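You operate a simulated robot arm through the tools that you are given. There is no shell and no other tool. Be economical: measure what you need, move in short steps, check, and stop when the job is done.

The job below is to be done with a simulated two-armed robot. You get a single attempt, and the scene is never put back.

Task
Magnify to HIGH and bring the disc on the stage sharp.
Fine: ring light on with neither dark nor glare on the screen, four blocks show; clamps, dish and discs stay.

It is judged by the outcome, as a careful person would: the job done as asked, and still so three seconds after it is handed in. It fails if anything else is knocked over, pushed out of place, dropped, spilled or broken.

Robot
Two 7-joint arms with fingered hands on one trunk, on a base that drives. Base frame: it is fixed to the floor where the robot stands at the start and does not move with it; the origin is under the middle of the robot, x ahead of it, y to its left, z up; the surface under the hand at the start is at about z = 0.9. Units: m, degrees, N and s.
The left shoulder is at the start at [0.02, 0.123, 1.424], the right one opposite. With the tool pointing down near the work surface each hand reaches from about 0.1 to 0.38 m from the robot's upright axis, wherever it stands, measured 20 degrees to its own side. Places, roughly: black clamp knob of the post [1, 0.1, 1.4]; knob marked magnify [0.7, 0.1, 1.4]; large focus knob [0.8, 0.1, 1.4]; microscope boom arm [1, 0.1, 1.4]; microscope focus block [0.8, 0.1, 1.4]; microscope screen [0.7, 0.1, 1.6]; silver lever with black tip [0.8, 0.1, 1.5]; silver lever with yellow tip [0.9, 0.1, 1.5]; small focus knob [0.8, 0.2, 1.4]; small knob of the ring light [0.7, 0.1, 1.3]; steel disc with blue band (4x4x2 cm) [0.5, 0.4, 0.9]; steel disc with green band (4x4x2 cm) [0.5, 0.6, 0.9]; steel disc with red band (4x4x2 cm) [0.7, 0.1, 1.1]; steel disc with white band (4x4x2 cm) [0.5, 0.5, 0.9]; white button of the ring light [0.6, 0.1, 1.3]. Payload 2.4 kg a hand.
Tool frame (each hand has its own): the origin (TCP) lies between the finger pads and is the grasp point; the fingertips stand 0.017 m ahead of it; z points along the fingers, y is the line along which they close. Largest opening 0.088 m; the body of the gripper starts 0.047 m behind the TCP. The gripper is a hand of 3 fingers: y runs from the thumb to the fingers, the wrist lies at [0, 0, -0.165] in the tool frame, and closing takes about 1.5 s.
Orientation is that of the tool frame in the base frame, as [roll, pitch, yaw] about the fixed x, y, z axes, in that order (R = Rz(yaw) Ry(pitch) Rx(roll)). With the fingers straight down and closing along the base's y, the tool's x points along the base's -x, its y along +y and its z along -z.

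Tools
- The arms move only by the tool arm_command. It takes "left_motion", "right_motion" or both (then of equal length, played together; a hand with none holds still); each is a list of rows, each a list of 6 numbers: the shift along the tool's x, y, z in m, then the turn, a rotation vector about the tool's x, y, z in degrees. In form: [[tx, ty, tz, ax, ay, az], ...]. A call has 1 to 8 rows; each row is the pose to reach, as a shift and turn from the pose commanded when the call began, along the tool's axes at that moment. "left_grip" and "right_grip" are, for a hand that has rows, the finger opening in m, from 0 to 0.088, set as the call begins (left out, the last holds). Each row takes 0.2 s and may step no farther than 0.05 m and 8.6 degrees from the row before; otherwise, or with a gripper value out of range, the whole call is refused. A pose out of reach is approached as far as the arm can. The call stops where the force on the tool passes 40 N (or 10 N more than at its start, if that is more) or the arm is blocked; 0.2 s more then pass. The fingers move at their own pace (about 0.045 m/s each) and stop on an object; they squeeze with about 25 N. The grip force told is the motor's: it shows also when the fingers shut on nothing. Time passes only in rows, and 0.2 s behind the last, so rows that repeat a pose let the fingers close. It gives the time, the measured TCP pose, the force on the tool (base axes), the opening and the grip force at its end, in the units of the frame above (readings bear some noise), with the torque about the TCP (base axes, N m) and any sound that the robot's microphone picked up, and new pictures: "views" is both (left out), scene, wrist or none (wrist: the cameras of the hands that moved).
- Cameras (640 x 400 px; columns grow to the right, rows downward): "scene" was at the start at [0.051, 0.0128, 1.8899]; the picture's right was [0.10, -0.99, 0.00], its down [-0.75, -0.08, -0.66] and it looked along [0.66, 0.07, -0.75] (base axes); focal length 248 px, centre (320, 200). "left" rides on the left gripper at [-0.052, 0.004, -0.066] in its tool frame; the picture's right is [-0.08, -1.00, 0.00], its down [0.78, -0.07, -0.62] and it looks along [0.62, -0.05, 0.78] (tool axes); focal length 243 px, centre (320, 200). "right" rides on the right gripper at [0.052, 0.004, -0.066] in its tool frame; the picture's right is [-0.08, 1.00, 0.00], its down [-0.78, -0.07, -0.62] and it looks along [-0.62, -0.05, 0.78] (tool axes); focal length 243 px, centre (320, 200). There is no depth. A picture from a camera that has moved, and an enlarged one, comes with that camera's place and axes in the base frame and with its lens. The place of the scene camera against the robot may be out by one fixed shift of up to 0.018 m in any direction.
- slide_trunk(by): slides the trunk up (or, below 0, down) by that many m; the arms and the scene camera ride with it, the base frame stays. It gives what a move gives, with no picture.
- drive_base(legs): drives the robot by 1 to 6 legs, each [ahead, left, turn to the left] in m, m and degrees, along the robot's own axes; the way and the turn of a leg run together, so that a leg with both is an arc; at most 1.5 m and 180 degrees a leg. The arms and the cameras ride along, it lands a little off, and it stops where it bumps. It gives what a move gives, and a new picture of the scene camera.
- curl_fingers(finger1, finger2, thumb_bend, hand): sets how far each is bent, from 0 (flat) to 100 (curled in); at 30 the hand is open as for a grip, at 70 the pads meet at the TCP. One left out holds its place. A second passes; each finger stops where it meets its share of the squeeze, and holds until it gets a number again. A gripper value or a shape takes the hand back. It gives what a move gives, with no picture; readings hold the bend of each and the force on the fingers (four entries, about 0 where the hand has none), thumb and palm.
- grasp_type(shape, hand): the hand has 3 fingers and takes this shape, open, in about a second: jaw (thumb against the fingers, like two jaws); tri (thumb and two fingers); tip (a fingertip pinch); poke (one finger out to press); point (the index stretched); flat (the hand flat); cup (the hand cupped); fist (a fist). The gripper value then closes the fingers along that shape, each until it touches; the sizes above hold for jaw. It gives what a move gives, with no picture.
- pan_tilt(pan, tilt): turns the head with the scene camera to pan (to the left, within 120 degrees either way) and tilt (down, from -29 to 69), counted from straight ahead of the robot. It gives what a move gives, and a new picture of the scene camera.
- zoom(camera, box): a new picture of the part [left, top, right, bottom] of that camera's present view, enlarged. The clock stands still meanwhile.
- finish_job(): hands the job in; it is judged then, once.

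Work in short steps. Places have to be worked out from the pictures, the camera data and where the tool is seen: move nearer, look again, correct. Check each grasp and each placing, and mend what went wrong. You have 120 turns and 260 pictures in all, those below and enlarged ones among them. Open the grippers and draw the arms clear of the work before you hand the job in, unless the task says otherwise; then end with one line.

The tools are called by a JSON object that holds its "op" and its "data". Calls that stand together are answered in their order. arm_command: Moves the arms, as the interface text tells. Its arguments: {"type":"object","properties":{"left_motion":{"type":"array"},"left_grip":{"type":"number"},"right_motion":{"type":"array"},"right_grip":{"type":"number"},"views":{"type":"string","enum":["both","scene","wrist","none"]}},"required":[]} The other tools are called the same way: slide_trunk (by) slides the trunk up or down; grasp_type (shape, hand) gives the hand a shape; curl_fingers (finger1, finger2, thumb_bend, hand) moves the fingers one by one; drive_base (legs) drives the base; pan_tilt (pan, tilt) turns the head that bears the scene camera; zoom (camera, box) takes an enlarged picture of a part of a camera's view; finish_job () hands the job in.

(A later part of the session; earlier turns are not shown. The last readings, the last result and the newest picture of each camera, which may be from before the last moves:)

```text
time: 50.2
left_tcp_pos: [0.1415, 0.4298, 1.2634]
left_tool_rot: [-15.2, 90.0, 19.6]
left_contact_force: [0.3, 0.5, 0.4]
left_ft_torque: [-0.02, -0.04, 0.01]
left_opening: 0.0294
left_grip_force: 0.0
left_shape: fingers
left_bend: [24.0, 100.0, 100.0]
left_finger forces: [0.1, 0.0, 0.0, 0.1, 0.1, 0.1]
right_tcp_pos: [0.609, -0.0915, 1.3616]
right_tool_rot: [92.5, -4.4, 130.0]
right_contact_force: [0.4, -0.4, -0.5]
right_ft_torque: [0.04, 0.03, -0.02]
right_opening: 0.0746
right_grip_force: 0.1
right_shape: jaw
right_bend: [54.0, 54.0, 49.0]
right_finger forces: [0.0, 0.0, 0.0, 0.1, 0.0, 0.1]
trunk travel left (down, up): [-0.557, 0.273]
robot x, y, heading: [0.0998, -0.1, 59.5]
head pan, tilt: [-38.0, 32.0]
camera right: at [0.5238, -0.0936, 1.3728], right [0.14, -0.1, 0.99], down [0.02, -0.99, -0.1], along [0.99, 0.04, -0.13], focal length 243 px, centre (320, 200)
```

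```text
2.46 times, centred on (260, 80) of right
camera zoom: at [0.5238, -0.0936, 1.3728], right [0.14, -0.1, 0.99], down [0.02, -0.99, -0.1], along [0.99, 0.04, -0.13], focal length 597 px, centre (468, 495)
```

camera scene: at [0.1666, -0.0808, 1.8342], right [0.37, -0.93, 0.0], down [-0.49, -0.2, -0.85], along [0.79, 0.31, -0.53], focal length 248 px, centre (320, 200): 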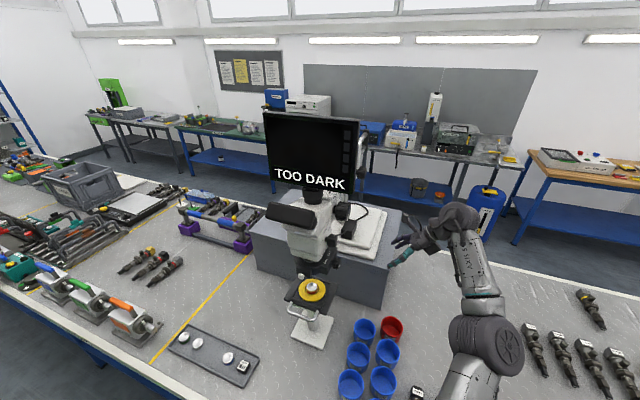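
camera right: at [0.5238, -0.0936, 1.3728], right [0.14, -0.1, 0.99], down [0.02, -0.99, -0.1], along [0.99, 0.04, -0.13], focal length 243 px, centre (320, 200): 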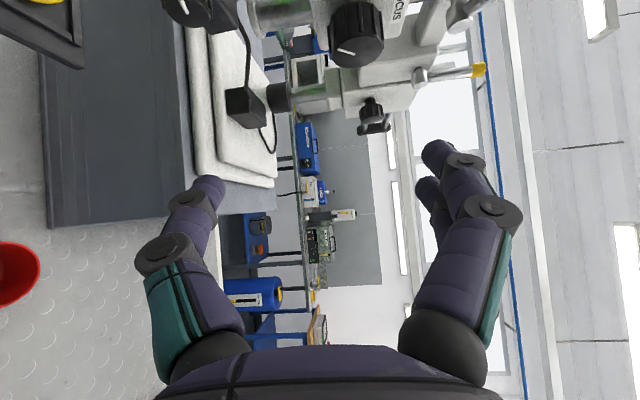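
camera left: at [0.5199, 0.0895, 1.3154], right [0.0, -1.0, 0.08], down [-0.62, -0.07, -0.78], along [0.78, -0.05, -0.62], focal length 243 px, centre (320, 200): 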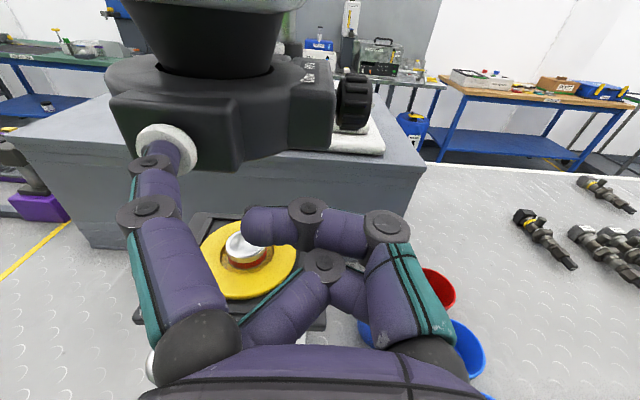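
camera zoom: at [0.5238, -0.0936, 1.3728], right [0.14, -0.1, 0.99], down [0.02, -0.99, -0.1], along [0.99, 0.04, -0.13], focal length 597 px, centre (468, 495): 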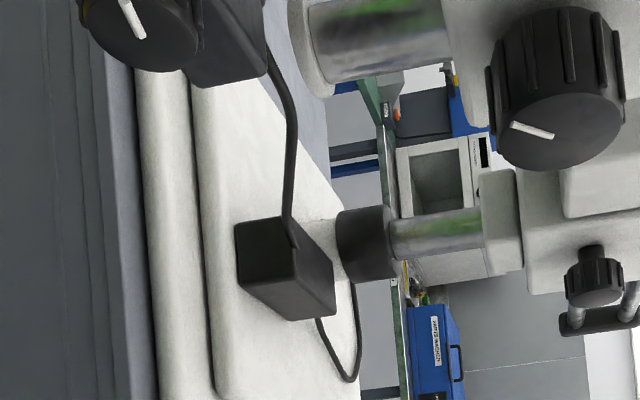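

The magnify knob is out of frame, so I yaw the hand left for a look.

{"op": "arm_command", "data": {"right_motion": [[0, 0, -0.01, 0, 8.4, 0], [0, 0, -0.02, 0, 16.8, 0], [0, 0, -0.02, 0, 25.2, 0]], "views": "wrist"}}

{"op": "zoom", "data": {"camera": "right", "box": [180, 60, 390, 210]}}

```text
time: 51.0
left_tcp_pos: [0.1417, 0.4309, 1.2636]
left_tool_rot: [-76.7, 89.9, -41.8]
left_contact_force: [-0.5, -0.1, 0.3]
left_ft_torque: [-0.01, 0.01, -0.04]
left_opening: 0.0294
left_grip_force: 0.0
left_shape: fingers
left_bend: [24.0, 100.0, 100.0]
left_finger forces: [0.0, 0.0, 0.0, 0.0, 0.0, 0.0]
right_tcp_pos: [0.5964, -0.1028, 1.3626]
right_tool_rot: [91.5, -4.9, 144.1]
right_contact_force: [-0.1, 0.2, 0.4]
right_ft_torque: [-0.02, -0.02, -0.02]
right_opening: 0.0746
right_grip_force: 0.0
right_shape: jaw
right_bend: [54.0, 54.0, 49.0]
right_finger forces: [0.0, 0.0, 0.0, 0.0, 0.1, 0.1]
right hand out of reach, approached as far as the arm can: row 2, 3
trunk travel left (down, up): [-0.557, 0.273]
robot x, y, heading: [0.1041, -0.0999, 59.9]
head pan, tilt: [-38.0, 32.0]
camera right: at [0.5149, -0.1248, 1.373], right [0.15, -0.08, 0.99], down [0.26, -0.96, -0.12], along [0.95, 0.27, -0.12], focal length 243 px, centre (320, 200)
```

right: 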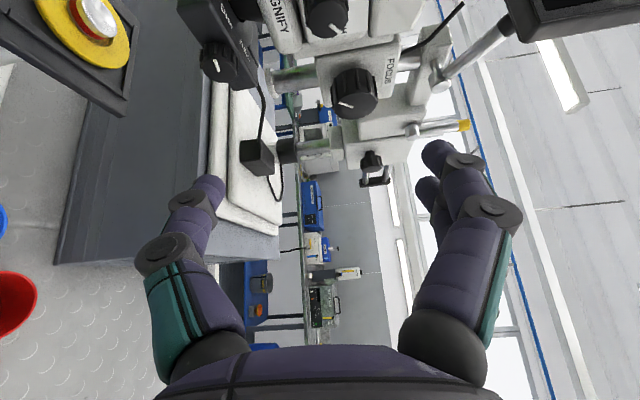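

```text
2.67 times, centred on (285, 135) of right
camera zoom: at [0.5149, -0.1248, 1.373], right [0.15, -0.08, 0.99], down [0.26, -0.96, -0.12], along [0.95, 0.27, -0.12], focal length 647 px, centre (413, 373)
```

zoom: 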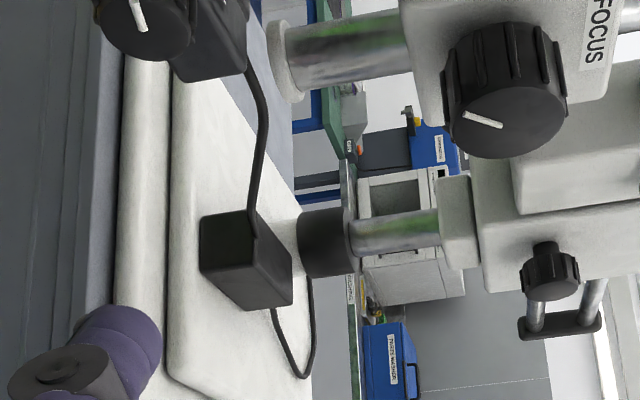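

{"op": "zoom", "data": {"camera": "right", "box": [260, 0, 400, 90]}}

{"op": "zoom", "data": {"camera": "right", "box": [170, 0, 290, 100]}}

```text
4.44 times, centred on (330, 45) of right
camera zoom: at [0.5149, -0.1248, 1.373], right [0.15, -0.08, 0.99], down [0.26, -0.96, -0.12], along [0.95, 0.27, -0.12], focal length 1078 px, centre (276, 889)
```

zoom: 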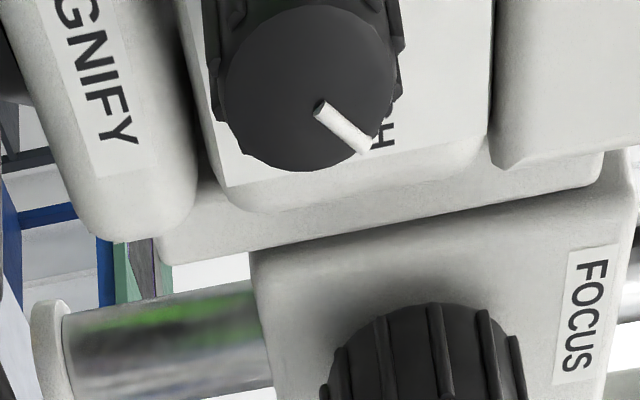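

```text
4.00 times, centred on (230, 50) of right
camera zoom: at [0.5149, -0.1248, 1.373], right [0.15, -0.08, 0.99], down [0.26, -0.96, -0.12], along [0.95, 0.27, -0.12], focal length 970 px, centre (680, 800)
```

zoom: 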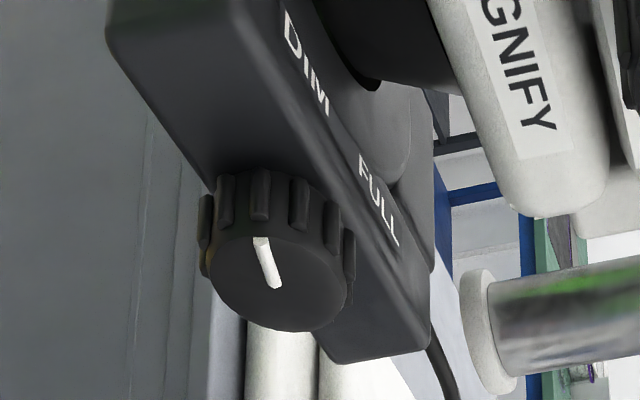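

The pointer is just at the last letter of HIGH (about 43° from vertical). LOW likely sat at about −60°, so HIGH is probably some 15° further. I regrip, with the axis corrected to x≈0.66, z≈1.373: first the stand-off.

{"op": "arm_command", "data": {"right_motion": [[0.024, 0.002, 0.033, 0, -4.7, 0], [0.049, 0.004, 0.067, 0, -9.4, 0], [0.0734, 0.0058, 0.1, 0, -14, 0]], "right_grip": 0.07, "views": "wrist"}}

```text
time: 51.8
left_tcp_pos: [0.1416, 0.4319, 1.2635]
left_tool_rot: [-137.3, 89.8, -102.6]
left_contact_force: [-0.2, -0.8, 0.0]
left_ft_torque: [-0.01, -0.01, -0.02]
left_opening: 0.0292
left_grip_force: 0.0
left_shape: fingers
left_bend: [24.0, 100.0, 100.0]
left_finger forces: [0.0, 0.1, 0.0, 0.0, 0.1, 0.0]
right_tcp_pos: [0.5961, 0.0243, 1.3712]
right_tool_rot: [92.6, -4.6, 130.0]
right_contact_force: [-0.3, 0.4, -0.3]
right_ft_torque: [-0.03, 0.01, 0.01]
right_opening: 0.0699
right_grip_force: 0.0
right_shape: jaw
right_bend: [59.0, 59.0, 55.0]
right_finger forces: [0.0, 0.1, 0.0, 0.0, 0.0, 0.0]
trunk travel left (down, up): [-0.557, 0.273]
robot x, y, heading: [0.0996, -0.1033, 59.5]
head pan, tilt: [-38.0, 32.0]
camera right: at [0.5121, 0.0216, 1.3825], right [0.14, -0.1, 0.99], down [0.02, -0.99, -0.1], along [0.99, 0.03, -0.14], focal length 243 px, centre (320, 200)
```

right: 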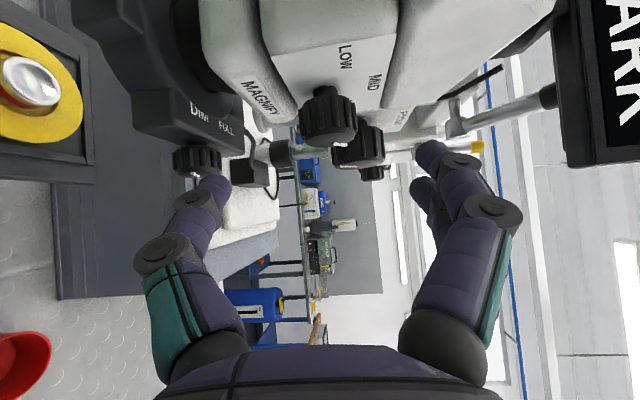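

Aligned. I advance over the knob and close.

{"op": "arm_command", "data": {"right_motion": [[-0.002, 0.003, 0.04, 0, 0, 0], [-0.002, 0.005, 0.0775, 0, 0, 0]], "views": "none"}}

{"op": "arm_command", "data": {"right_motion": [[0, 0, 0, 0, 0, 0], [0, 0, 0, 0, 0, 0], [0, 0, 0, 0, 0, 0], [0, 0, 0, 0, 0, 0], [0, 0, 0, 0, 0, 0]], "right_grip": 0.0, "views": "wrist"}}

```text
time: 52.4
left_tcp_pos: [0.1426, 0.4307, 1.2635]
left_tool_rot: [48.2, 89.9, 82.9]
left_contact_force: [0.3, 0.7, -0.6]
left_ft_torque: [-0.02, 0.01, 0.01]
left_opening: 0.0296
left_grip_force: 0.0
left_shape: fingers
left_bend: [24.0, 100.0, 100.0]
left_finger forces: [0.0, 0.0, 0.0, 0.0, 0.0, 0.0]
right_tcp_pos: [0.6567, 0.0722, 1.3746]
right_tool_rot: [92.5, -4.5, 130.1]
right_contact_force: [-1.1, -0.7, -0.2]
right_ft_torque: [0.01, -0.02, 0.0]
right_opening: 0.0699
right_grip_force: 0.1
right_shape: jaw
right_bend: [59.0, 59.0, 55.0]
right_finger forces: [0.1, 0.0, 0.0, 0.1, 0.1, 0.0]
trunk travel left (down, up): [-0.557, 0.273]
robot x, y, heading: [0.0999, -0.1005, 59.7]
head pan, tilt: [-38.0, 32.0]
```

```text
time: 53.6
left_tcp_pos: [0.1439, 0.4305, 1.2621]
left_tool_rot: [-5.2, 90.0, 29.6]
left_contact_force: [-0.3, -0.6, 0.1]
left_ft_torque: [-0.01, 0.01, 0.0]
left_opening: 0.0293
left_grip_force: 0.1
left_shape: fingers
left_bend: [24.0, 100.0, 100.0]
left_finger forces: [0.0, 0.0, 0.0, 0.1, 0.0, 0.0]
right_tcp_pos: [0.6574, 0.0708, 1.3745]
right_tool_rot: [92.5, -4.5, 130.0]
right_contact_force: [3.9, 2.2, 1.5]
right_ft_torque: [0.0, -0.01, -0.04]
right_opening: 0.0241
right_grip_force: 25.1
right_shape: jaw
right_bend: [73.0, 73.0, 70.0]
right_finger forces: [12.1, 11.5, 0.0, 0.0, 21.9, 0.1]
trunk travel left (down, up): [-0.557, 0.273]
robot x, y, heading: [0.0976, -0.1007, 59.9]
head pan, tilt: [-38.0, 32.0]
camera right: at [0.5733, 0.0688, 1.3849], right [0.14, -0.1, 0.99], down [0.02, -0.99, -0.1], along [0.99, 0.03, -0.14], focal length 243 px, centre (320, 200)
```

right: 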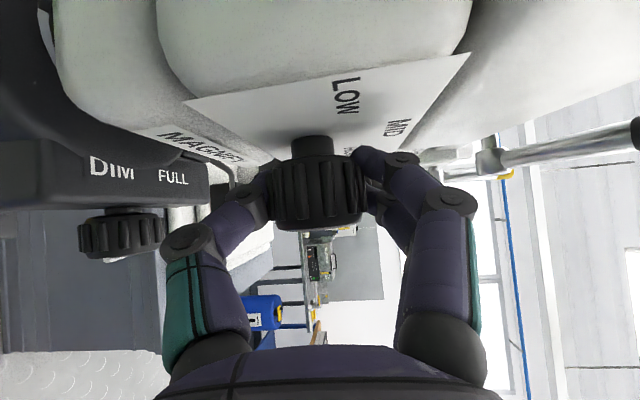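

Better centred this time. I turn +21° and watch the torque for an end stop.

{"op": "arm_command", "data": {"right_motion": [[0, -0.0005, 0, 5.3, -0.2, 4.5], [0, -0.001, 0, 10.7, -0.4, 9.0], [0, -0.0015, 0, 16, -0.6, 13.5]], "views": "none"}}

{"op": "zoom", "data": {"camera": "scene", "box": [255, 100, 375, 200]}}

```text
time: 54.4
left_tcp_pos: [0.142, 0.4313, 1.2638]
left_tool_rot: [-122.0, 89.9, -87.4]
left_contact_force: [0.3, 0.1, -0.7]
left_ft_torque: [-0.02, 0.05, 0.02]
left_opening: 0.0294
left_grip_force: 0.0
left_shape: fingers
left_bend: [24.0, 100.0, 100.0]
left_finger forces: [0.1, 0.1, 0.0, 0.1, 0.0, 0.0]
right_tcp_pos: [0.656, 0.0712, 1.3747]
right_tool_rot: [109.1, -17.5, 126.8]
right_contact_force: [6.9, 2.9, 11.8]
right_ft_torque: [0.11, -0.63, 0.01]
right_opening: 0.0234
right_grip_force: 25.4
right_shape: jaw
right_bend: [73.0, 72.0, 70.0]
right_finger forces: [17.0, 13.5, 0.1, 0.1, 20.2, 0.0]
trunk travel left (down, up): [-0.557, 0.273]
robot x, y, heading: [0.1036, -0.0999, 59.8]
head pan, tilt: [-38.0, 32.0]
```

```text
4.00 times, centred on (315, 150) of scene
camera zoom: at [0.1664, -0.0796, 1.8343], right [0.37, -0.93, 0.0], down [-0.49, -0.2, -0.85], along [0.79, 0.31, -0.53], focal length 990 px, centre (340, 400)
```

zoom: 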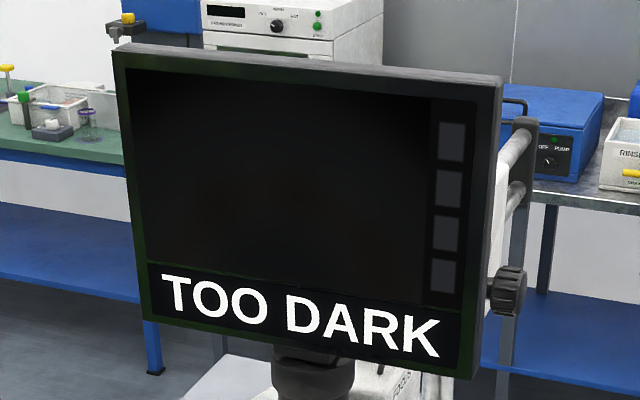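

The resisting torque jumped to 0.63 N·m, which means the end stop at HIGH. I release and retreat.

{"op": "arm_command", "data": {"right_motion": [[0, 0, 0, 0, 0, 0], [0, 0, 0, 0, 0, 0], [0, 0, 0, 0, 0, 0], [0, 0, -0.04, 0, 0, 0], [0, 0, -0.08, 0, 0, 0], [0, 0, -0.08, -6, 0.2, -5.1], [0, 0, -0.08, -12, 0.4, -10.1], [0, 0, -0.08, -18, 0.6, -15.2]], "right_grip": 0.07, "views": "wrist"}}

{"op": "zoom", "data": {"camera": "right", "box": [140, 60, 400, 220]}}

```text
time: 56.2
left_tcp_pos: [0.1416, 0.4302, 1.2634]
left_tool_rot: [-155.4, 90.0, -120.8]
left_contact_force: [-0.5, -0.4, -0.6]
left_ft_torque: [0.01, -0.03, 0.02]
left_opening: 0.0297
left_grip_force: 0.1
left_shape: fingers
left_bend: [24.0, 100.0, 100.0]
left_finger forces: [0.0, 0.1, 0.0, 0.0, 0.0, 0.1]
right_tcp_pos: [0.6008, 0.0177, 1.3965]
right_tool_rot: [90.5, -2.8, 130.1]
right_contact_force: [0.1, 0.4, -0.2]
right_ft_torque: [0.0, 0.04, -0.02]
right_opening: 0.07
right_grip_force: 0.0
right_shape: jaw
right_bend: [60.0, 60.0, 56.0]
right_finger forces: [0.1, 0.0, 0.0, 0.0, 0.0, 0.1]
trunk travel left (down, up): [-0.557, 0.273]
robot x, y, heading: [0.1039, -0.104, 59.9]
head pan, tilt: [-38.0, 32.0]
camera right: at [0.5161, 0.0167, 1.4041], right [0.09, -0.09, 0.99], down [0.02, -0.99, -0.1], along [1.0, 0.03, -0.09], focal length 243 px, centre (320, 200)
```

right: 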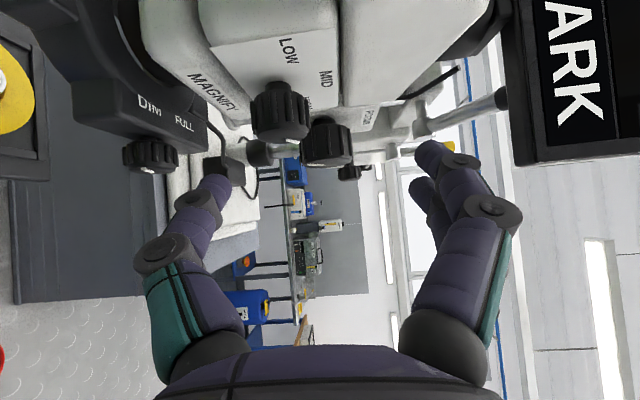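

```text
2.46 times, centred on (270, 140) of right
camera zoom: at [0.5161, 0.0167, 1.4041], right [0.09, -0.09, 0.99], down [0.02, -0.99, -0.1], along [1.0, 0.03, -0.09], focal length 597 px, centre (443, 348)
```

zoom: 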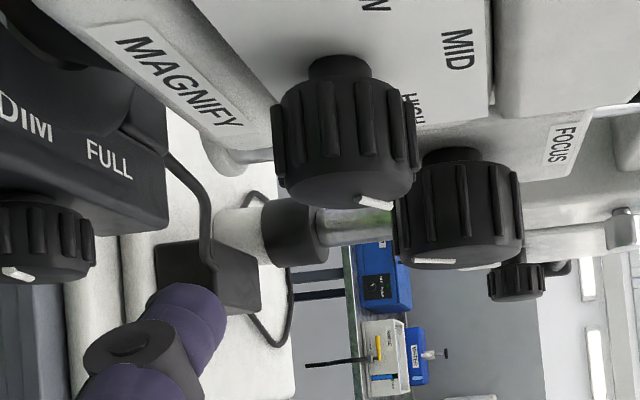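

The dim knob is at about (0.687, 0.070, 1.266). I lower the hand to a stand-off in front of it.

{"op": "arm_command", "data": {"right_motion": [[-0.008, -0.043, 0.005, 0, 0, 0], [-0.015, -0.086, 0.01, 0, 0, 0], [-0.023, -0.129, 0.016, 0, 0, 0]], "views": "wrist"}}

```text
time: 57.0
left_tcp_pos: [0.1421, 0.43, 1.2632]
left_tool_rot: [-171.2, 90.0, -136.6]
left_contact_force: [0.1, 1.1, -0.2]
left_ft_torque: [-0.02, -0.01, 0.0]
left_opening: 0.0295
left_grip_force: 0.0
left_shape: fingers
left_bend: [24.0, 100.0, 100.0]
left_finger forces: [0.1, 0.1, 0.0, 0.1, 0.0, 0.0]
right_tcp_pos: [0.6217, 0.0149, 1.2652]
right_tool_rot: [90.5, -2.8, 130.0]
right_contact_force: [-0.6, 0.0, 0.1]
right_ft_torque: [-0.01, -0.01, -0.01]
right_opening: 0.0698
right_grip_force: 0.1
right_shape: jaw
right_bend: [60.0, 60.0, 56.0]
right_finger forces: [0.0, 0.0, 0.0, 0.0, 0.0, 0.0]
trunk travel left (down, up): [-0.557, 0.273]
robot x, y, heading: [0.1034, -0.1, 59.8]
head pan, tilt: [-38.0, 32.0]
camera right: at [0.5383, 0.0134, 1.2738], right [0.09, -0.1, 0.99], down [0.02, -0.99, -0.1], along [1.0, 0.03, -0.09], focal length 243 px, centre (320, 200)
```

right: 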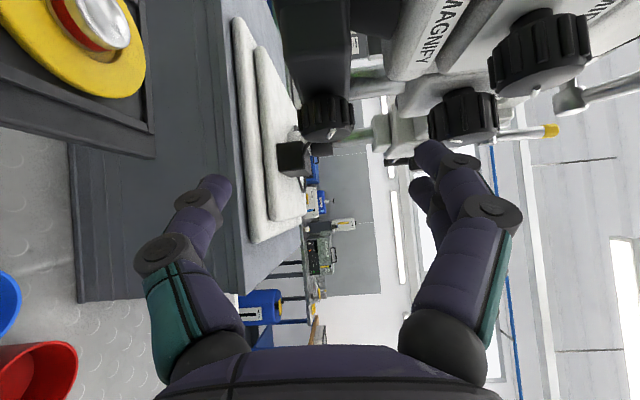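

Aligned. I advance and close on the dim knob.

{"op": "arm_command", "data": {"right_motion": [[0, 0.003, 0.04, 0, 0, 0], [0, 0.003, 0.08, 0, 0, 0]], "views": "none"}}

{"op": "arm_command", "data": {"right_motion": [[0, 0, 0, 0, 0, 0], [0, 0, 0, 0, 0, 0], [0, 0, 0, 0, 0, 0], [0, 0, 0, 0, 0, 0], [0, 0, 0, 0, 0, 0]], "right_grip": 0.0, "views": "wrist"}}

```text
time: 57.6
left_tcp_pos: [0.1421, 0.4309, 1.2632]
left_tool_rot: [57.0, 89.9, 91.7]
left_contact_force: [0.2, 0.5, -0.1]
left_ft_torque: [-0.01, 0.03, 0.01]
left_opening: 0.0293
left_grip_force: 0.0
left_shape: fingers
left_bend: [24.0, 100.0, 100.0]
left_finger forces: [0.0, 0.1, 0.1, 0.0, 0.0, 0.1]
right_tcp_pos: [0.6846, 0.0686, 1.2703]
right_tool_rot: [90.6, -2.8, 130.1]
right_contact_force: [-0.1, -0.7, -0.1]
right_ft_torque: [0.03, 0.0, 0.0]
right_opening: 0.0697
right_grip_force: 0.0
right_shape: jaw
right_bend: [60.0, 60.0, 56.0]
right_finger forces: [0.0, 0.1, 0.0, 0.0, 0.1, 0.0]
trunk travel left (down, up): [-0.557, 0.273]
robot x, y, heading: [0.0999, -0.0997, 59.6]
head pan, tilt: [-38.0, 32.0]
```

```text
time: 58.8
left_tcp_pos: [0.1428, 0.4301, 1.2629]
left_tool_rot: [139.4, 89.9, 174.2]
left_contact_force: [0.4, -0.8, -0.9]
left_ft_torque: [0.0, -0.02, 0.01]
left_opening: 0.0295
left_grip_force: 0.0
left_shape: fingers
left_bend: [24.0, 100.0, 100.0]
left_finger forces: [0.0, 0.0, 0.0, 0.0, 0.0, 0.1]
right_tcp_pos: [0.6853, 0.0673, 1.2698]
right_tool_rot: [90.7, -2.7, 129.9]
right_contact_force: [5.9, -1.5, 0.3]
right_ft_torque: [-0.18, -0.08, -0.04]
right_opening: 0.0173
right_grip_force: 24.8
right_shape: jaw
right_bend: [73.0, 70.0, 71.0]
right_finger forces: [12.5, 10.9, 0.1, 0.0, 26.3, 0.1]
trunk travel left (down, up): [-0.557, 0.273]
robot x, y, heading: [0.0996, -0.1027, 59.9]
head pan, tilt: [-38.0, 32.0]
camera right: at [0.6008, 0.0652, 1.277], right [0.09, -0.1, 0.99], down [0.02, -0.99, -0.1], along [1.0, 0.03, -0.09], focal length 243 px, centre (320, 200)
```

right: 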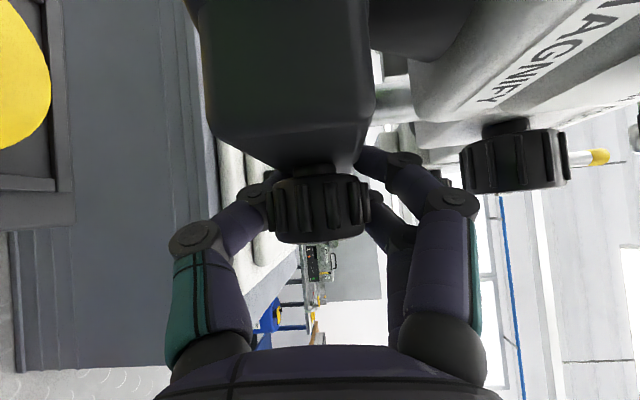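

Gripped. I turn +22° toward FULL with a small pivot correction and check the screen.

{"op": "arm_command", "data": {"right_motion": [[0, -0.0007, 0, 5.6, -0.2, 4.7], [0, -0.0014, 0, 11.2, -0.4, 9.4], [0, -0.002, 0, 16.9, -0.7, 14.1]], "views": "none"}}

{"op": "zoom", "data": {"camera": "scene", "box": [255, 100, 375, 200]}}

```text
time: 59.6
left_tcp_pos: [0.1431, 0.4308, 1.2636]
left_tool_rot: [-173.2, 90.0, -138.4]
left_contact_force: [0.3, -0.4, 0.5]
left_ft_torque: [-0.02, -0.01, 0.0]
left_opening: 0.0297
left_grip_force: 0.0
left_shape: fingers
left_bend: [24.0, 100.0, 100.0]
left_finger forces: [0.0, 0.1, 0.1, 0.1, 0.1, 0.1]
right_tcp_pos: [0.6849, 0.0687, 1.2691]
right_tool_rot: [108.1, -16.5, 127.2]
right_contact_force: [5.1, 1.1, 6.9]
right_ft_torque: [0.14, -0.66, 0.17]
right_opening: 0.0181
right_grip_force: 24.9
right_shape: jaw
right_bend: [75.0, 68.0, 71.0]
right_finger forces: [24.9, 17.2, 0.1, 0.0, 23.2, 0.1]
trunk travel left (down, up): [-0.557, 0.273]
robot x, y, heading: [0.1004, -0.1012, 59.7]
head pan, tilt: [-38.0, 32.0]
```

```text
4.00 times, centred on (315, 150) of scene
camera zoom: at [0.1667, -0.0798, 1.8342], right [0.37, -0.93, 0.0], down [-0.49, -0.2, -0.85], along [0.79, 0.31, -0.53], focal length 990 px, centre (340, 400)
```

zoom: 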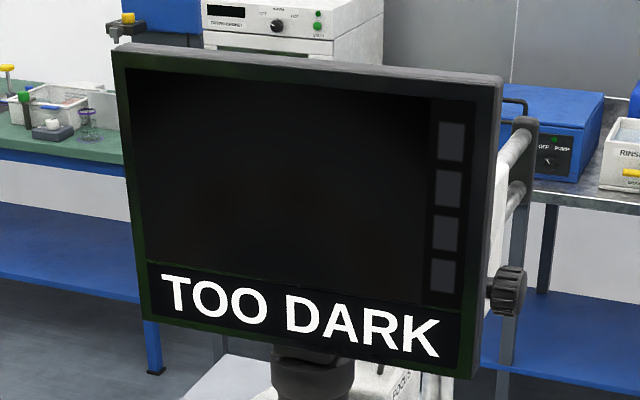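

The torque is already 0.66 and the screen hasn't changed. I turn a little more to see whether it gives.

{"op": "arm_command", "data": {"right_motion": [[0, -0.0005, 0, 5.6, -0.2, 4.7], [0, -0.001, 0, 11.2, -0.4, 9.4]], "views": "both"}}

```text
time: 60.2
left_tcp_pos: [0.1417, 0.4316, 1.2633]
left_tool_rot: [125.0, 89.9, 159.9]
left_contact_force: [0.3, 0.3, -0.2]
left_ft_torque: [0.0, 0.02, -0.03]
left_opening: 0.0294
left_grip_force: 0.0
left_shape: fingers
left_bend: [24.0, 100.0, 100.0]
left_finger forces: [0.0, 0.1, 0.0, 0.0, 0.0, 0.0]
right_tcp_pos: [0.6816, 0.0662, 1.2684]
right_tool_rot: [120.9, -25.0, 122.7]
right_contact_force: [3.2, 2.0, 10.5]
right_ft_torque: [0.27, -1.19, 0.3]
right_opening: 0.0196
right_grip_force: 24.3
right_shape: jaw
right_bend: [74.0, 66.0, 71.0]
right_finger forces: [34.3, 20.2, 0.0, 0.0, 23.2, 0.0]
trunk travel left (down, up): [-0.557, 0.273]
robot x, y, heading: [0.0988, -0.1034, 59.9]
head pan, tilt: [-38.0, 32.0]
camera scene: at [0.1653, -0.0797, 1.8343], right [0.37, -0.93, 0.0], down [-0.49, -0.2, -0.85], along [0.79, 0.31, -0.53], focal length 248 px, centre (320, 200)
camera right: at [0.6197, 0.0652, 1.3234], right [0.67, -0.09, 0.74], down [-0.04, -1.0, -0.09], along [0.74, 0.03, -0.67], focal length 243 px, centre (320, 200)
```

scene: 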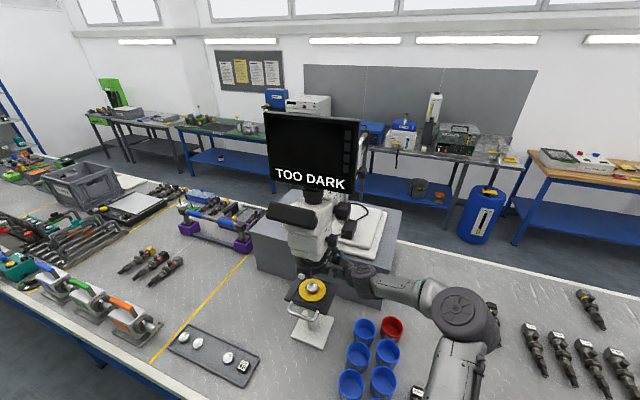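
right: 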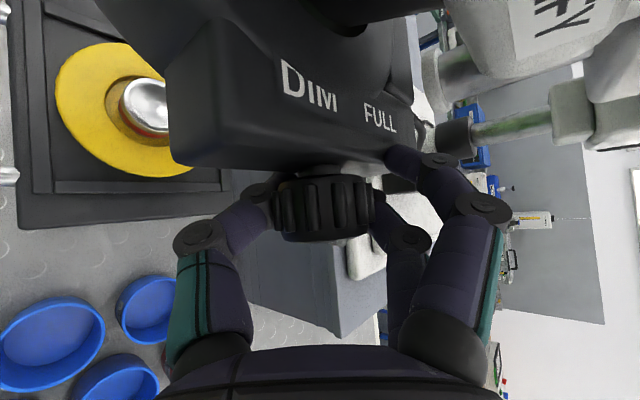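

The torque keeps growing, so either the knob is at a stop in this direction or a fingertip is caught on the housing. I unwind, release, and look at the pointer.

{"op": "arm_command", "data": {"right_motion": [[0, 0.001, 0, -5.6, 0.2, -4.7], [0, 0.0015, 0, -11.2, 0.4, -9.4], [0, 0.002, 0, -16.9, 0.7, -14.1], [0, 0.0025, 0, -22.5, 0.9, -18.8]], "views": "none"}}

{"op": "arm_command", "data": {"right_motion": [[0, 0, 0, 0, 0, 0], [0, 0, 0, 0, 0, 0], [0, 0, 0, 0, 0, 0], [0, 0, -0.04, 0, 0, 0], [-0.03, 0, -0.08, 0, 0, 0], [-0.06, 0, -0.1, 0, 0, 0], [-0.09, 0, -0.1, 0, 0, 0]], "right_grip": 0.07, "views": "wrist"}}

{"op": "zoom", "data": {"camera": "right", "box": [200, 0, 400, 120]}}

```text
time: 61.2
left_tcp_pos: [0.1468, 0.431, 1.2634]
left_tool_rot: [154.7, 89.9, -170.5]
left_contact_force: [-0.6, 0.3, -0.3]
left_ft_torque: [0.03, -0.01, 0.0]
left_opening: 0.0293
left_grip_force: 0.1
left_shape: fingers
left_bend: [24.0, 100.0, 100.0]
left_finger forces: [0.1, 0.1, 0.0, 0.1, 0.0, 0.0]
right_tcp_pos: [0.6891, 0.0662, 1.266]
right_tool_rot: [96.3, -7.4, 129.6]
right_contact_force: [14.1, 3.0, 2.7]
right_ft_torque: [-0.07, 0.31, 0.01]
right_opening: 0.015
right_grip_force: 25.4
right_shape: jaw
right_bend: [71.0, 72.0, 72.0]
right_finger forces: [12.0, 13.8, 0.1, 0.1, 18.8, 0.1]
trunk travel left (down, up): [-0.557, 0.273]
robot x, y, heading: [0.0984, -0.1041, 60.0]
head pan, tilt: [-38.0, 32.0]
```

```text
time: 62.8
left_tcp_pos: [0.1427, 0.4298, 1.2629]
left_tool_rot: [6.9, 90.0, 41.7]
left_contact_force: [1.2, 0.3, 0.4]
left_ft_torque: [-0.04, 0.0, 0.02]
left_opening: 0.0294
left_grip_force: 0.1
left_shape: fingers
left_bend: [24.0, 100.0, 100.0]
left_finger forces: [0.0, 0.0, 0.0, 0.1, 0.0, 0.0]
right_tcp_pos: [0.6657, -0.0674, 1.2665]
right_tool_rot: [96.2, -7.5, 129.6]
right_contact_force: [1.2, 0.2, -0.6]
right_ft_torque: [0.01, 0.01, 0.01]
right_opening: 0.0698
right_grip_force: 0.0
right_shape: jaw
right_bend: [60.0, 60.0, 56.0]
right_finger forces: [0.1, 0.0, 0.0, 0.1, 0.0, 0.0]
trunk travel left (down, up): [-0.557, 0.273]
robot x, y, heading: [0.1, -0.1031, 59.8]
head pan, tilt: [-38.0, 32.0]
camera right: at [0.5837, -0.0693, 1.2849], right [0.22, -0.1, 0.97], down [0.01, -0.99, -0.1], along [0.98, 0.03, -0.22], focal length 243 px, centre (320, 200)
```

right: 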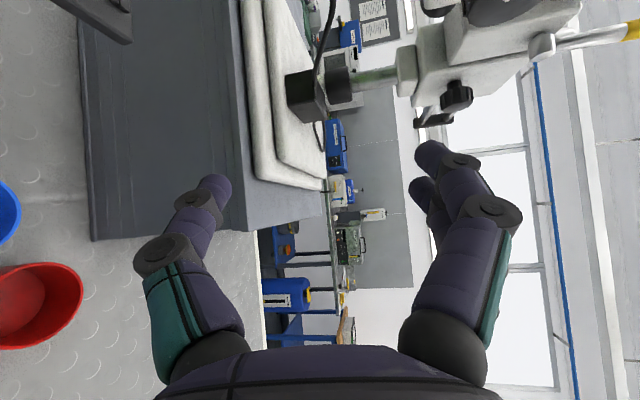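

```text
3.20 times, centred on (300, 60) of right
camera zoom: at [0.5837, -0.0693, 1.2849], right [0.22, -0.1, 0.97], down [0.01, -0.99, -0.1], along [0.98, 0.03, -0.22], focal length 776 px, centre (384, 648)
```

zoom: 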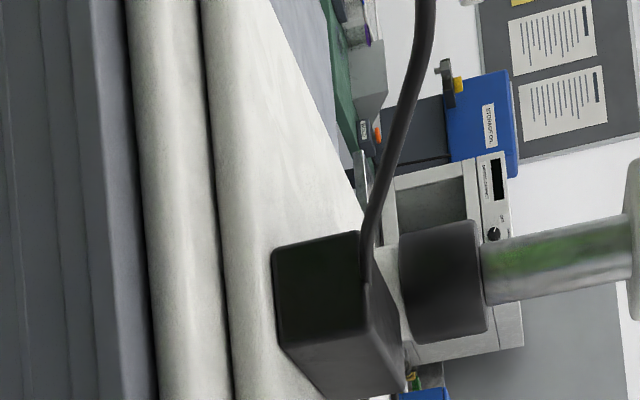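

I draw the hand back to bring the dim knob's face into view.

{"op": "arm_command", "data": {"right_motion": [[0.024, 0.01, -0.029, 0, 0, 0], [0.048, 0.02, -0.057, 0, 0, 0], [0.072, 0.03, -0.085, 0, 0, 0], [0.0965, 0.04, -0.114, 0, 0, 0]], "views": "wrist"}}

{"op": "zoom", "data": {"camera": "right", "box": [190, 20, 400, 150]}}

```text
time: 63.8
left_tcp_pos: [0.1425, 0.4307, 1.2633]
left_tool_rot: [-75.9, 90.0, -41.2]
left_contact_force: [0.2, 0.5, -0.1]
left_ft_torque: [0.03, 0.03, 0.03]
left_opening: 0.0295
left_grip_force: 0.1
left_shape: fingers
left_bend: [24.0, 100.0, 100.0]
left_finger forces: [0.0, 0.0, 0.0, 0.0, 0.1, 0.0]
right_tcp_pos: [0.5886, -0.0676, 1.3275]
right_tool_rot: [96.2, -7.5, 129.5]
right_contact_force: [1.1, -0.5, 0.2]
right_ft_torque: [-0.02, 0.01, -0.01]
right_opening: 0.0694
right_grip_force: 0.0
right_shape: jaw
right_bend: [60.0, 60.0, 56.0]
right_finger forces: [0.1, 0.0, 0.1, 0.0, 0.0, 0.0]
right hand out of reach, approached as far as the arm can: row 3, 4
trunk travel left (down, up): [-0.557, 0.273]
robot x, y, heading: [0.1025, -0.1044, 59.7]
head pan, tilt: [-38.0, 32.0]
camera right: at [0.5047, -0.0703, 1.3449], right [0.22, -0.1, 0.97], down [0.01, -0.99, -0.1], along [0.98, 0.03, -0.22], focal length 243 px, centre (320, 200)
```

right: 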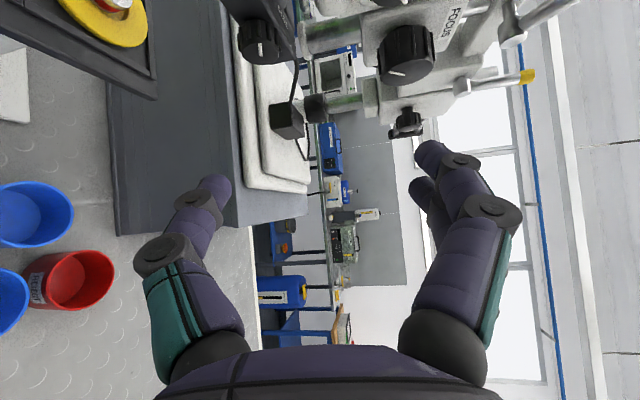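

```text
3.05 times, centred on (295, 85) of right
camera zoom: at [0.5047, -0.0703, 1.3449], right [0.22, -0.1, 0.97], down [0.01, -0.99, -0.1], along [0.98, 0.03, -0.22], focal length 739 px, centre (396, 550)
```

zoom: 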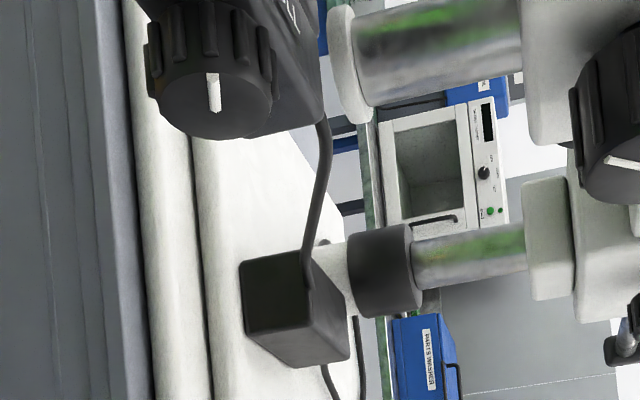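

The dim pointer has barely moved (−73° to −66°), and the magnify pointer stayed at ~42° in my second try; I think the inner finger rubbed on the housing. I regrip the dim knob about 15 mm shallower, with a slight negative pre-roll: stand-off first.

{"op": "arm_command", "data": {"right_motion": [[0.006, -0.024, 0.028, -6.3, 0.3, -5.3], [0.012, -0.048, 0.056, -12.6, 0.5, -10.7], [0.0184, -0.0714, 0.0835, -19, 0.8, -16]], "views": "wrist"}}

```text
time: 64.6
left_tcp_pos: [0.1427, 0.4309, 1.262]
left_tool_rot: [-169.1, 90.0, -134.3]
left_contact_force: [0.0, 0.6, -0.4]
left_ft_torque: [-0.02, -0.02, -0.03]
left_opening: 0.0293
left_grip_force: 0.0
left_shape: fingers
left_bend: [24.0, 100.0, 100.0]
left_finger forces: [0.0, 0.0, 0.0, 0.0, 0.1, 0.1]
right_tcp_pos: [0.6287, 0.0027, 1.2499]
right_tool_rot: [76.9, 8.5, 129.3]
right_contact_force: [0.1, 0.5, 0.4]
right_ft_torque: [-0.02, -0.02, -0.03]
right_opening: 0.0697
right_grip_force: 0.0
right_shape: jaw
right_bend: [60.0, 60.0, 56.0]
right_finger forces: [0.1, 0.1, 0.0, 0.0, 0.1, 0.0]
trunk travel left (down, up): [-0.557, 0.273]
robot x, y, heading: [0.0977, -0.1014, 59.4]
head pan, tilt: [-38.0, 32.0]
camera right: at [0.5449, 0.0009, 1.2308], right [-0.21, -0.1, 0.97], down [0.05, -0.99, -0.09], along [0.98, 0.03, 0.22], focal length 243 px, centre (320, 200)
```

right: 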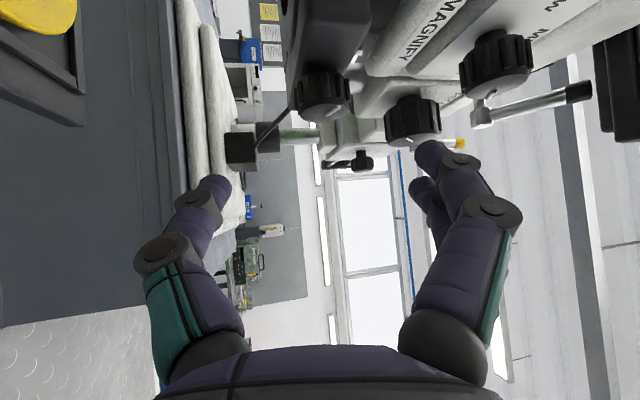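

The knob spans y≈0.052–0.085. I advance to TCP y≈0.056 and close.

{"op": "arm_command", "data": {"right_motion": [[0.001, 0.002, 0.04, 0, 0, 0], [0.001, 0.002, 0.082, 0, 0, 0]], "views": "none"}}

{"op": "arm_command", "data": {"right_motion": [[0, 0, 0, 0, 0, 0], [0, 0, 0, 0, 0, 0], [0, 0, 0, 0, 0, 0], [0, 0, 0, 0, 0, 0], [0, 0, 0, 0, 0, 0]], "right_grip": 0.0, "views": "wrist"}}

```text
time: 65.2
left_tcp_pos: [0.1424, 0.4305, 1.2651]
left_tool_rot: [-142.2, 89.9, -107.4]
left_contact_force: [1.1, -0.5, -0.4]
left_ft_torque: [-0.02, 0.0, 0.03]
left_opening: 0.0295
left_grip_force: 0.0
left_shape: fingers
left_bend: [24.0, 100.0, 100.0]
left_finger forces: [0.0, 0.0, 0.0, 0.1, 0.0, 0.0]
right_tcp_pos: [0.6855, 0.0574, 1.2701]
right_tool_rot: [77.0, 8.5, 129.3]
right_contact_force: [0.0, -0.3, 0.1]
right_ft_torque: [0.0, -0.02, -0.01]
right_opening: 0.0698
right_grip_force: 0.0
right_shape: jaw
right_bend: [60.0, 60.0, 56.0]
right_finger forces: [0.1, 0.0, 0.0, 0.0, 0.0, 0.0]
trunk travel left (down, up): [-0.557, 0.273]
robot x, y, heading: [0.1002, -0.1045, 59.6]
head pan, tilt: [-38.0, 32.0]
```

```text
time: 66.4
left_tcp_pos: [0.1441, 0.4313, 1.263]
left_tool_rot: [164.5, 89.9, -160.6]
left_contact_force: [-1.2, -0.3, 0.3]
left_ft_torque: [-0.02, 0.02, -0.02]
left_opening: 0.0295
left_grip_force: 0.1
left_shape: fingers
left_bend: [24.0, 100.0, 100.0]
left_finger forces: [0.1, 0.0, 0.1, 0.0, 0.0, 0.0]
right_tcp_pos: [0.6883, 0.0572, 1.2679]
right_tool_rot: [77.1, 8.4, 129.4]
right_contact_force: [11.6, 1.8, 3.1]
right_ft_torque: [0.01, 0.0, -0.02]
right_opening: 0.0109
right_grip_force: 24.8
right_shape: jaw
right_bend: [73.0, 71.0, 73.0]
right_finger forces: [11.3, 11.0, 0.0, 0.0, 20.6, 0.0]
trunk travel left (down, up): [-0.557, 0.273]
robot x, y, heading: [0.1001, -0.1015, 59.9]
head pan, tilt: [-38.0, 32.0]
camera right: at [0.6054, 0.0552, 1.2509], right [-0.21, -0.1, 0.97], down [0.05, -0.99, -0.09], along [0.98, 0.03, 0.21], focal length 243 px, centre (320, 200)
```

right: 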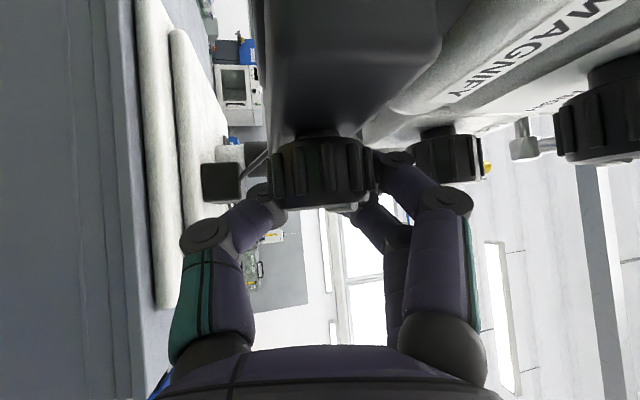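

Gripped shallower. I turn +22° again and check torque and screen.

{"op": "arm_command", "data": {"right_motion": [[0, -0.001, 0, 5.6, -0.2, 4.7], [0, -0.0018, 0, 11.2, -0.4, 9.4], [0, -0.0026, 0, 16.9, -0.7, 14.1]], "views": "none"}}

{"op": "zoom", "data": {"camera": "scene", "box": [255, 100, 375, 200]}}

```text
time: 67.2
left_tcp_pos: [0.1437, 0.4322, 1.264]
left_tool_rot: [171.8, 89.9, -153.5]
left_contact_force: [0.0, -0.6, 0.5]
left_ft_torque: [-0.04, -0.02, -0.04]
left_opening: 0.0294
left_grip_force: 0.1
left_shape: fingers
left_bend: [24.0, 100.0, 100.0]
left_finger forces: [0.0, 0.0, 0.0, 0.0, 0.1, 0.0]
right_tcp_pos: [0.6877, 0.0575, 1.2664]
right_tool_rot: [94.1, -5.7, 129.7]
right_contact_force: [9.3, 3.3, 3.9]
right_ft_torque: [0.07, 0.05, 0.0]
right_opening: 0.0105
right_grip_force: 25.2
right_shape: jaw
right_bend: [73.0, 71.0, 73.0]
right_finger forces: [12.8, 11.2, 0.0, 0.1, 17.7, 0.0]
trunk travel left (down, up): [-0.557, 0.273]
robot x, y, heading: [0.101, -0.1001, 59.8]
head pan, tilt: [-38.0, 32.0]
```

```text
4.00 times, centred on (315, 150) of scene
camera zoom: at [0.1688, -0.0789, 1.8341], right [0.37, -0.93, 0.0], down [-0.49, -0.2, -0.85], along [0.79, 0.31, -0.53], focal length 990 px, centre (340, 400)
```

zoom: 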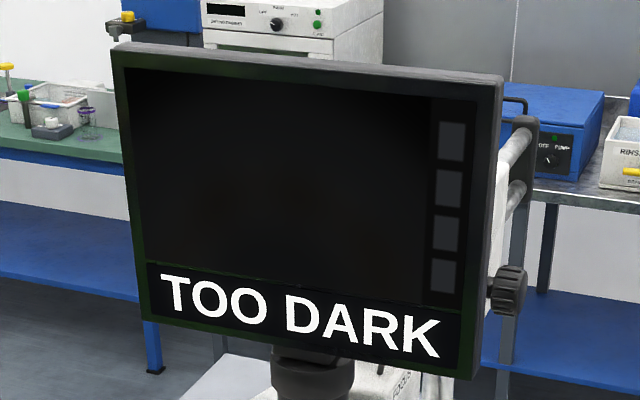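

The torque is now near zero, so it turns freely. I continue by 30°.

{"op": "arm_command", "data": {"right_motion": [[0, -0.0009, 0, 5.7, -0.2, 4.8], [0, -0.0017, 0, 11.5, -0.5, 9.6], [0.0003, -0.0025, -0.0005, 17.2, -0.7, 14.5], [0.0005, -0.0034, -0.0007, 23, -0.9, 19.3]], "views": "none"}}

{"op": "zoom", "data": {"camera": "scene", "box": [255, 100, 375, 200]}}

```text
time: 68.2
left_tcp_pos: [0.1453, 0.4306, 1.263]
left_tool_rot: [158.5, 89.8, -166.8]
left_contact_force: [-0.4, 0.0, 0.4]
left_ft_torque: [0.01, 0.03, -0.03]
left_opening: 0.0294
left_grip_force: 0.0
left_shape: fingers
left_bend: [24.0, 100.0, 100.0]
left_finger forces: [0.0, 0.0, 0.0, 0.1, 0.0, 0.1]
right_tcp_pos: [0.6884, 0.0562, 1.2608]
right_tool_rot: [119.5, -23.8, 123.1]
right_contact_force: [9.2, 0.7, -10.7]
right_ft_torque: [0.02, -0.02, -0.08]
right_opening: 0.0075
right_grip_force: 25.5
right_shape: jaw
right_bend: [72.0, 72.0, 74.0]
right_finger forces: [10.0, 9.5, 0.1, 0.0, 19.9, 0.0]
trunk travel left (down, up): [-0.557, 0.273]
robot x, y, heading: [0.0975, -0.0966, 59.6]
head pan, tilt: [-38.0, 32.0]
```

```text
4.00 times, centred on (315, 150) of scene
camera zoom: at [0.1708, -0.0791, 1.8339], right [0.37, -0.93, 0.0], down [-0.49, -0.2, -0.85], along [0.79, 0.31, -0.53], focal length 990 px, centre (340, 400)
```

zoom: 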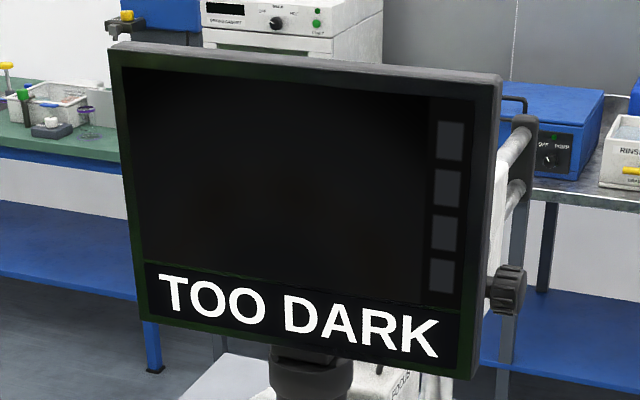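

The opening is shrinking, so the fingers may be slipping round the knob. I look at the wrist view to see the knob's pointer.

{"op": "zoom", "data": {"camera": "right", "box": [200, 80, 440, 250]}}

{"op": "zoom", "data": {"camera": "scene", "box": [300, 220, 370, 280]}}

```text
2.35 times, centred on (320, 165) of right
camera zoom: at [0.623, 0.0542, 1.3147], right [0.64, -0.09, 0.76], down [-0.04, -1.0, -0.09], along [0.76, 0.03, -0.64], focal length 571 px, centre (320, 282)
```

zoom: 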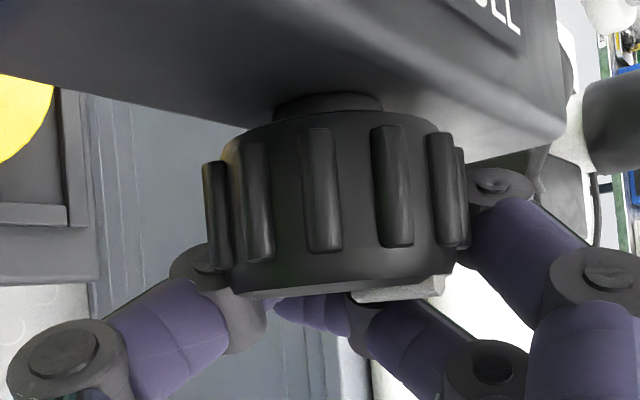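

```text
6.67 times, centred on (335, 250) of scene
camera zoom: at [0.1708, -0.0791, 1.8339], right [0.37, -0.93, 0.0], down [-0.49, -0.2, -0.85], along [0.79, 0.31, -0.53], focal length 1650 px, centre (220, -133)
```

zoom: 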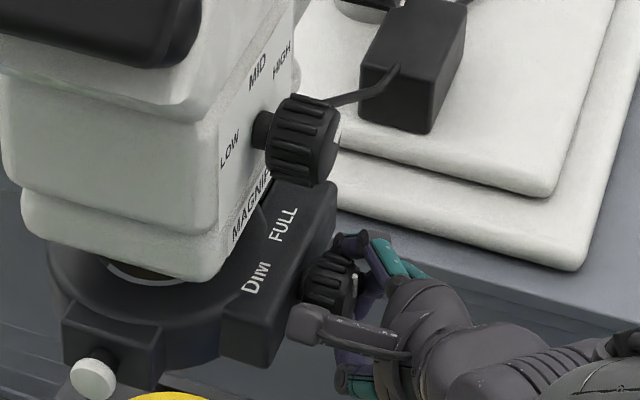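

The pointer seems to be visible on the rear-upper side now. I release, back off and unroll for a proper look at the knob face.

{"op": "arm_command", "data": {"right_motion": [[0, 0, 0, 0, 0, 0], [0, 0, 0, 0, 0, 0], [0, 0, 0, 0, 0, 0], [0, 0, -0.045, 0, 0, 0], [0, 0, -0.09, -6, 0.2, -5], [0, 0, -0.13, -12, 0.5, -10], [-0.01, 0, -0.14, -18, 0.7, -15], [-0.02, 0, -0.15, -24, 0.9, -20]], "right_grip": 0.07, "views": "wrist"}}

{"op": "zoom", "data": {"camera": "right", "box": [130, 20, 390, 190]}}

```text
time: 70.0
left_tcp_pos: [0.1426, 0.43, 1.2628]
left_tool_rot: [-93.6, 90.0, -58.9]
left_contact_force: [0.4, 0.3, 0.0]
left_ft_torque: [0.01, -0.02, -0.02]
left_opening: 0.0295
left_grip_force: 0.1
left_shape: fingers
left_bend: [24.0, 100.0, 100.0]
left_finger forces: [0.1, 0.0, 0.0, 0.1, 0.0, 0.0]
right_tcp_pos: [0.6009, -0.057, 1.3219]
right_tool_rot: [93.0, -4.8, 130.0]
right_contact_force: [0.6, -1.0, -0.4]
right_ft_torque: [0.0, 0.01, -0.03]
right_opening: 0.0698
right_grip_force: 0.1
right_shape: jaw
right_bend: [60.0, 60.0, 56.0]
right_finger forces: [0.0, 0.0, 0.0, 0.1, 0.0, 0.1]
trunk travel left (down, up): [-0.557, 0.273]
robot x, y, heading: [0.1009, -0.1003, 59.7]
head pan, tilt: [-38.0, 32.0]
camera right: at [0.518, -0.0588, 1.3336], right [0.15, -0.1, 0.98], down [0.02, -0.99, -0.1], along [0.99, 0.03, -0.15], focal length 243 px, centre (320, 200)
```

right: 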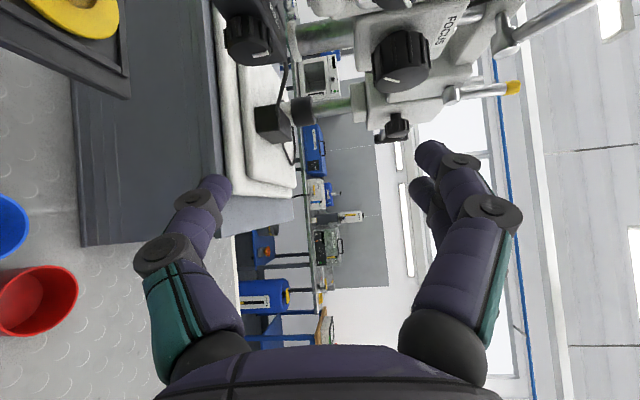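

```text
2.35 times, centred on (260, 105) of right
camera zoom: at [0.518, -0.0588, 1.3336], right [0.15, -0.1, 0.98], down [0.02, -0.99, -0.1], along [0.99, 0.03, -0.15], focal length 571 px, centre (461, 424)
```

zoom: 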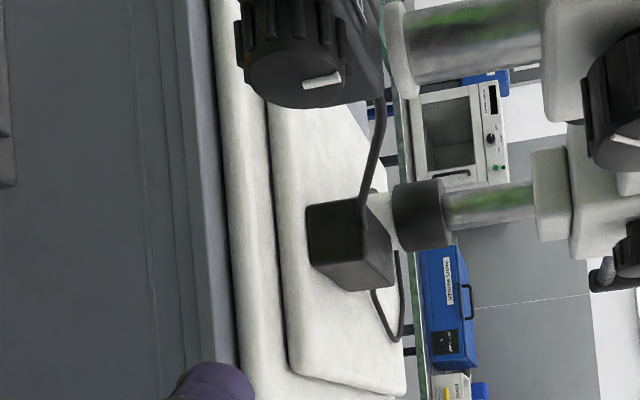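

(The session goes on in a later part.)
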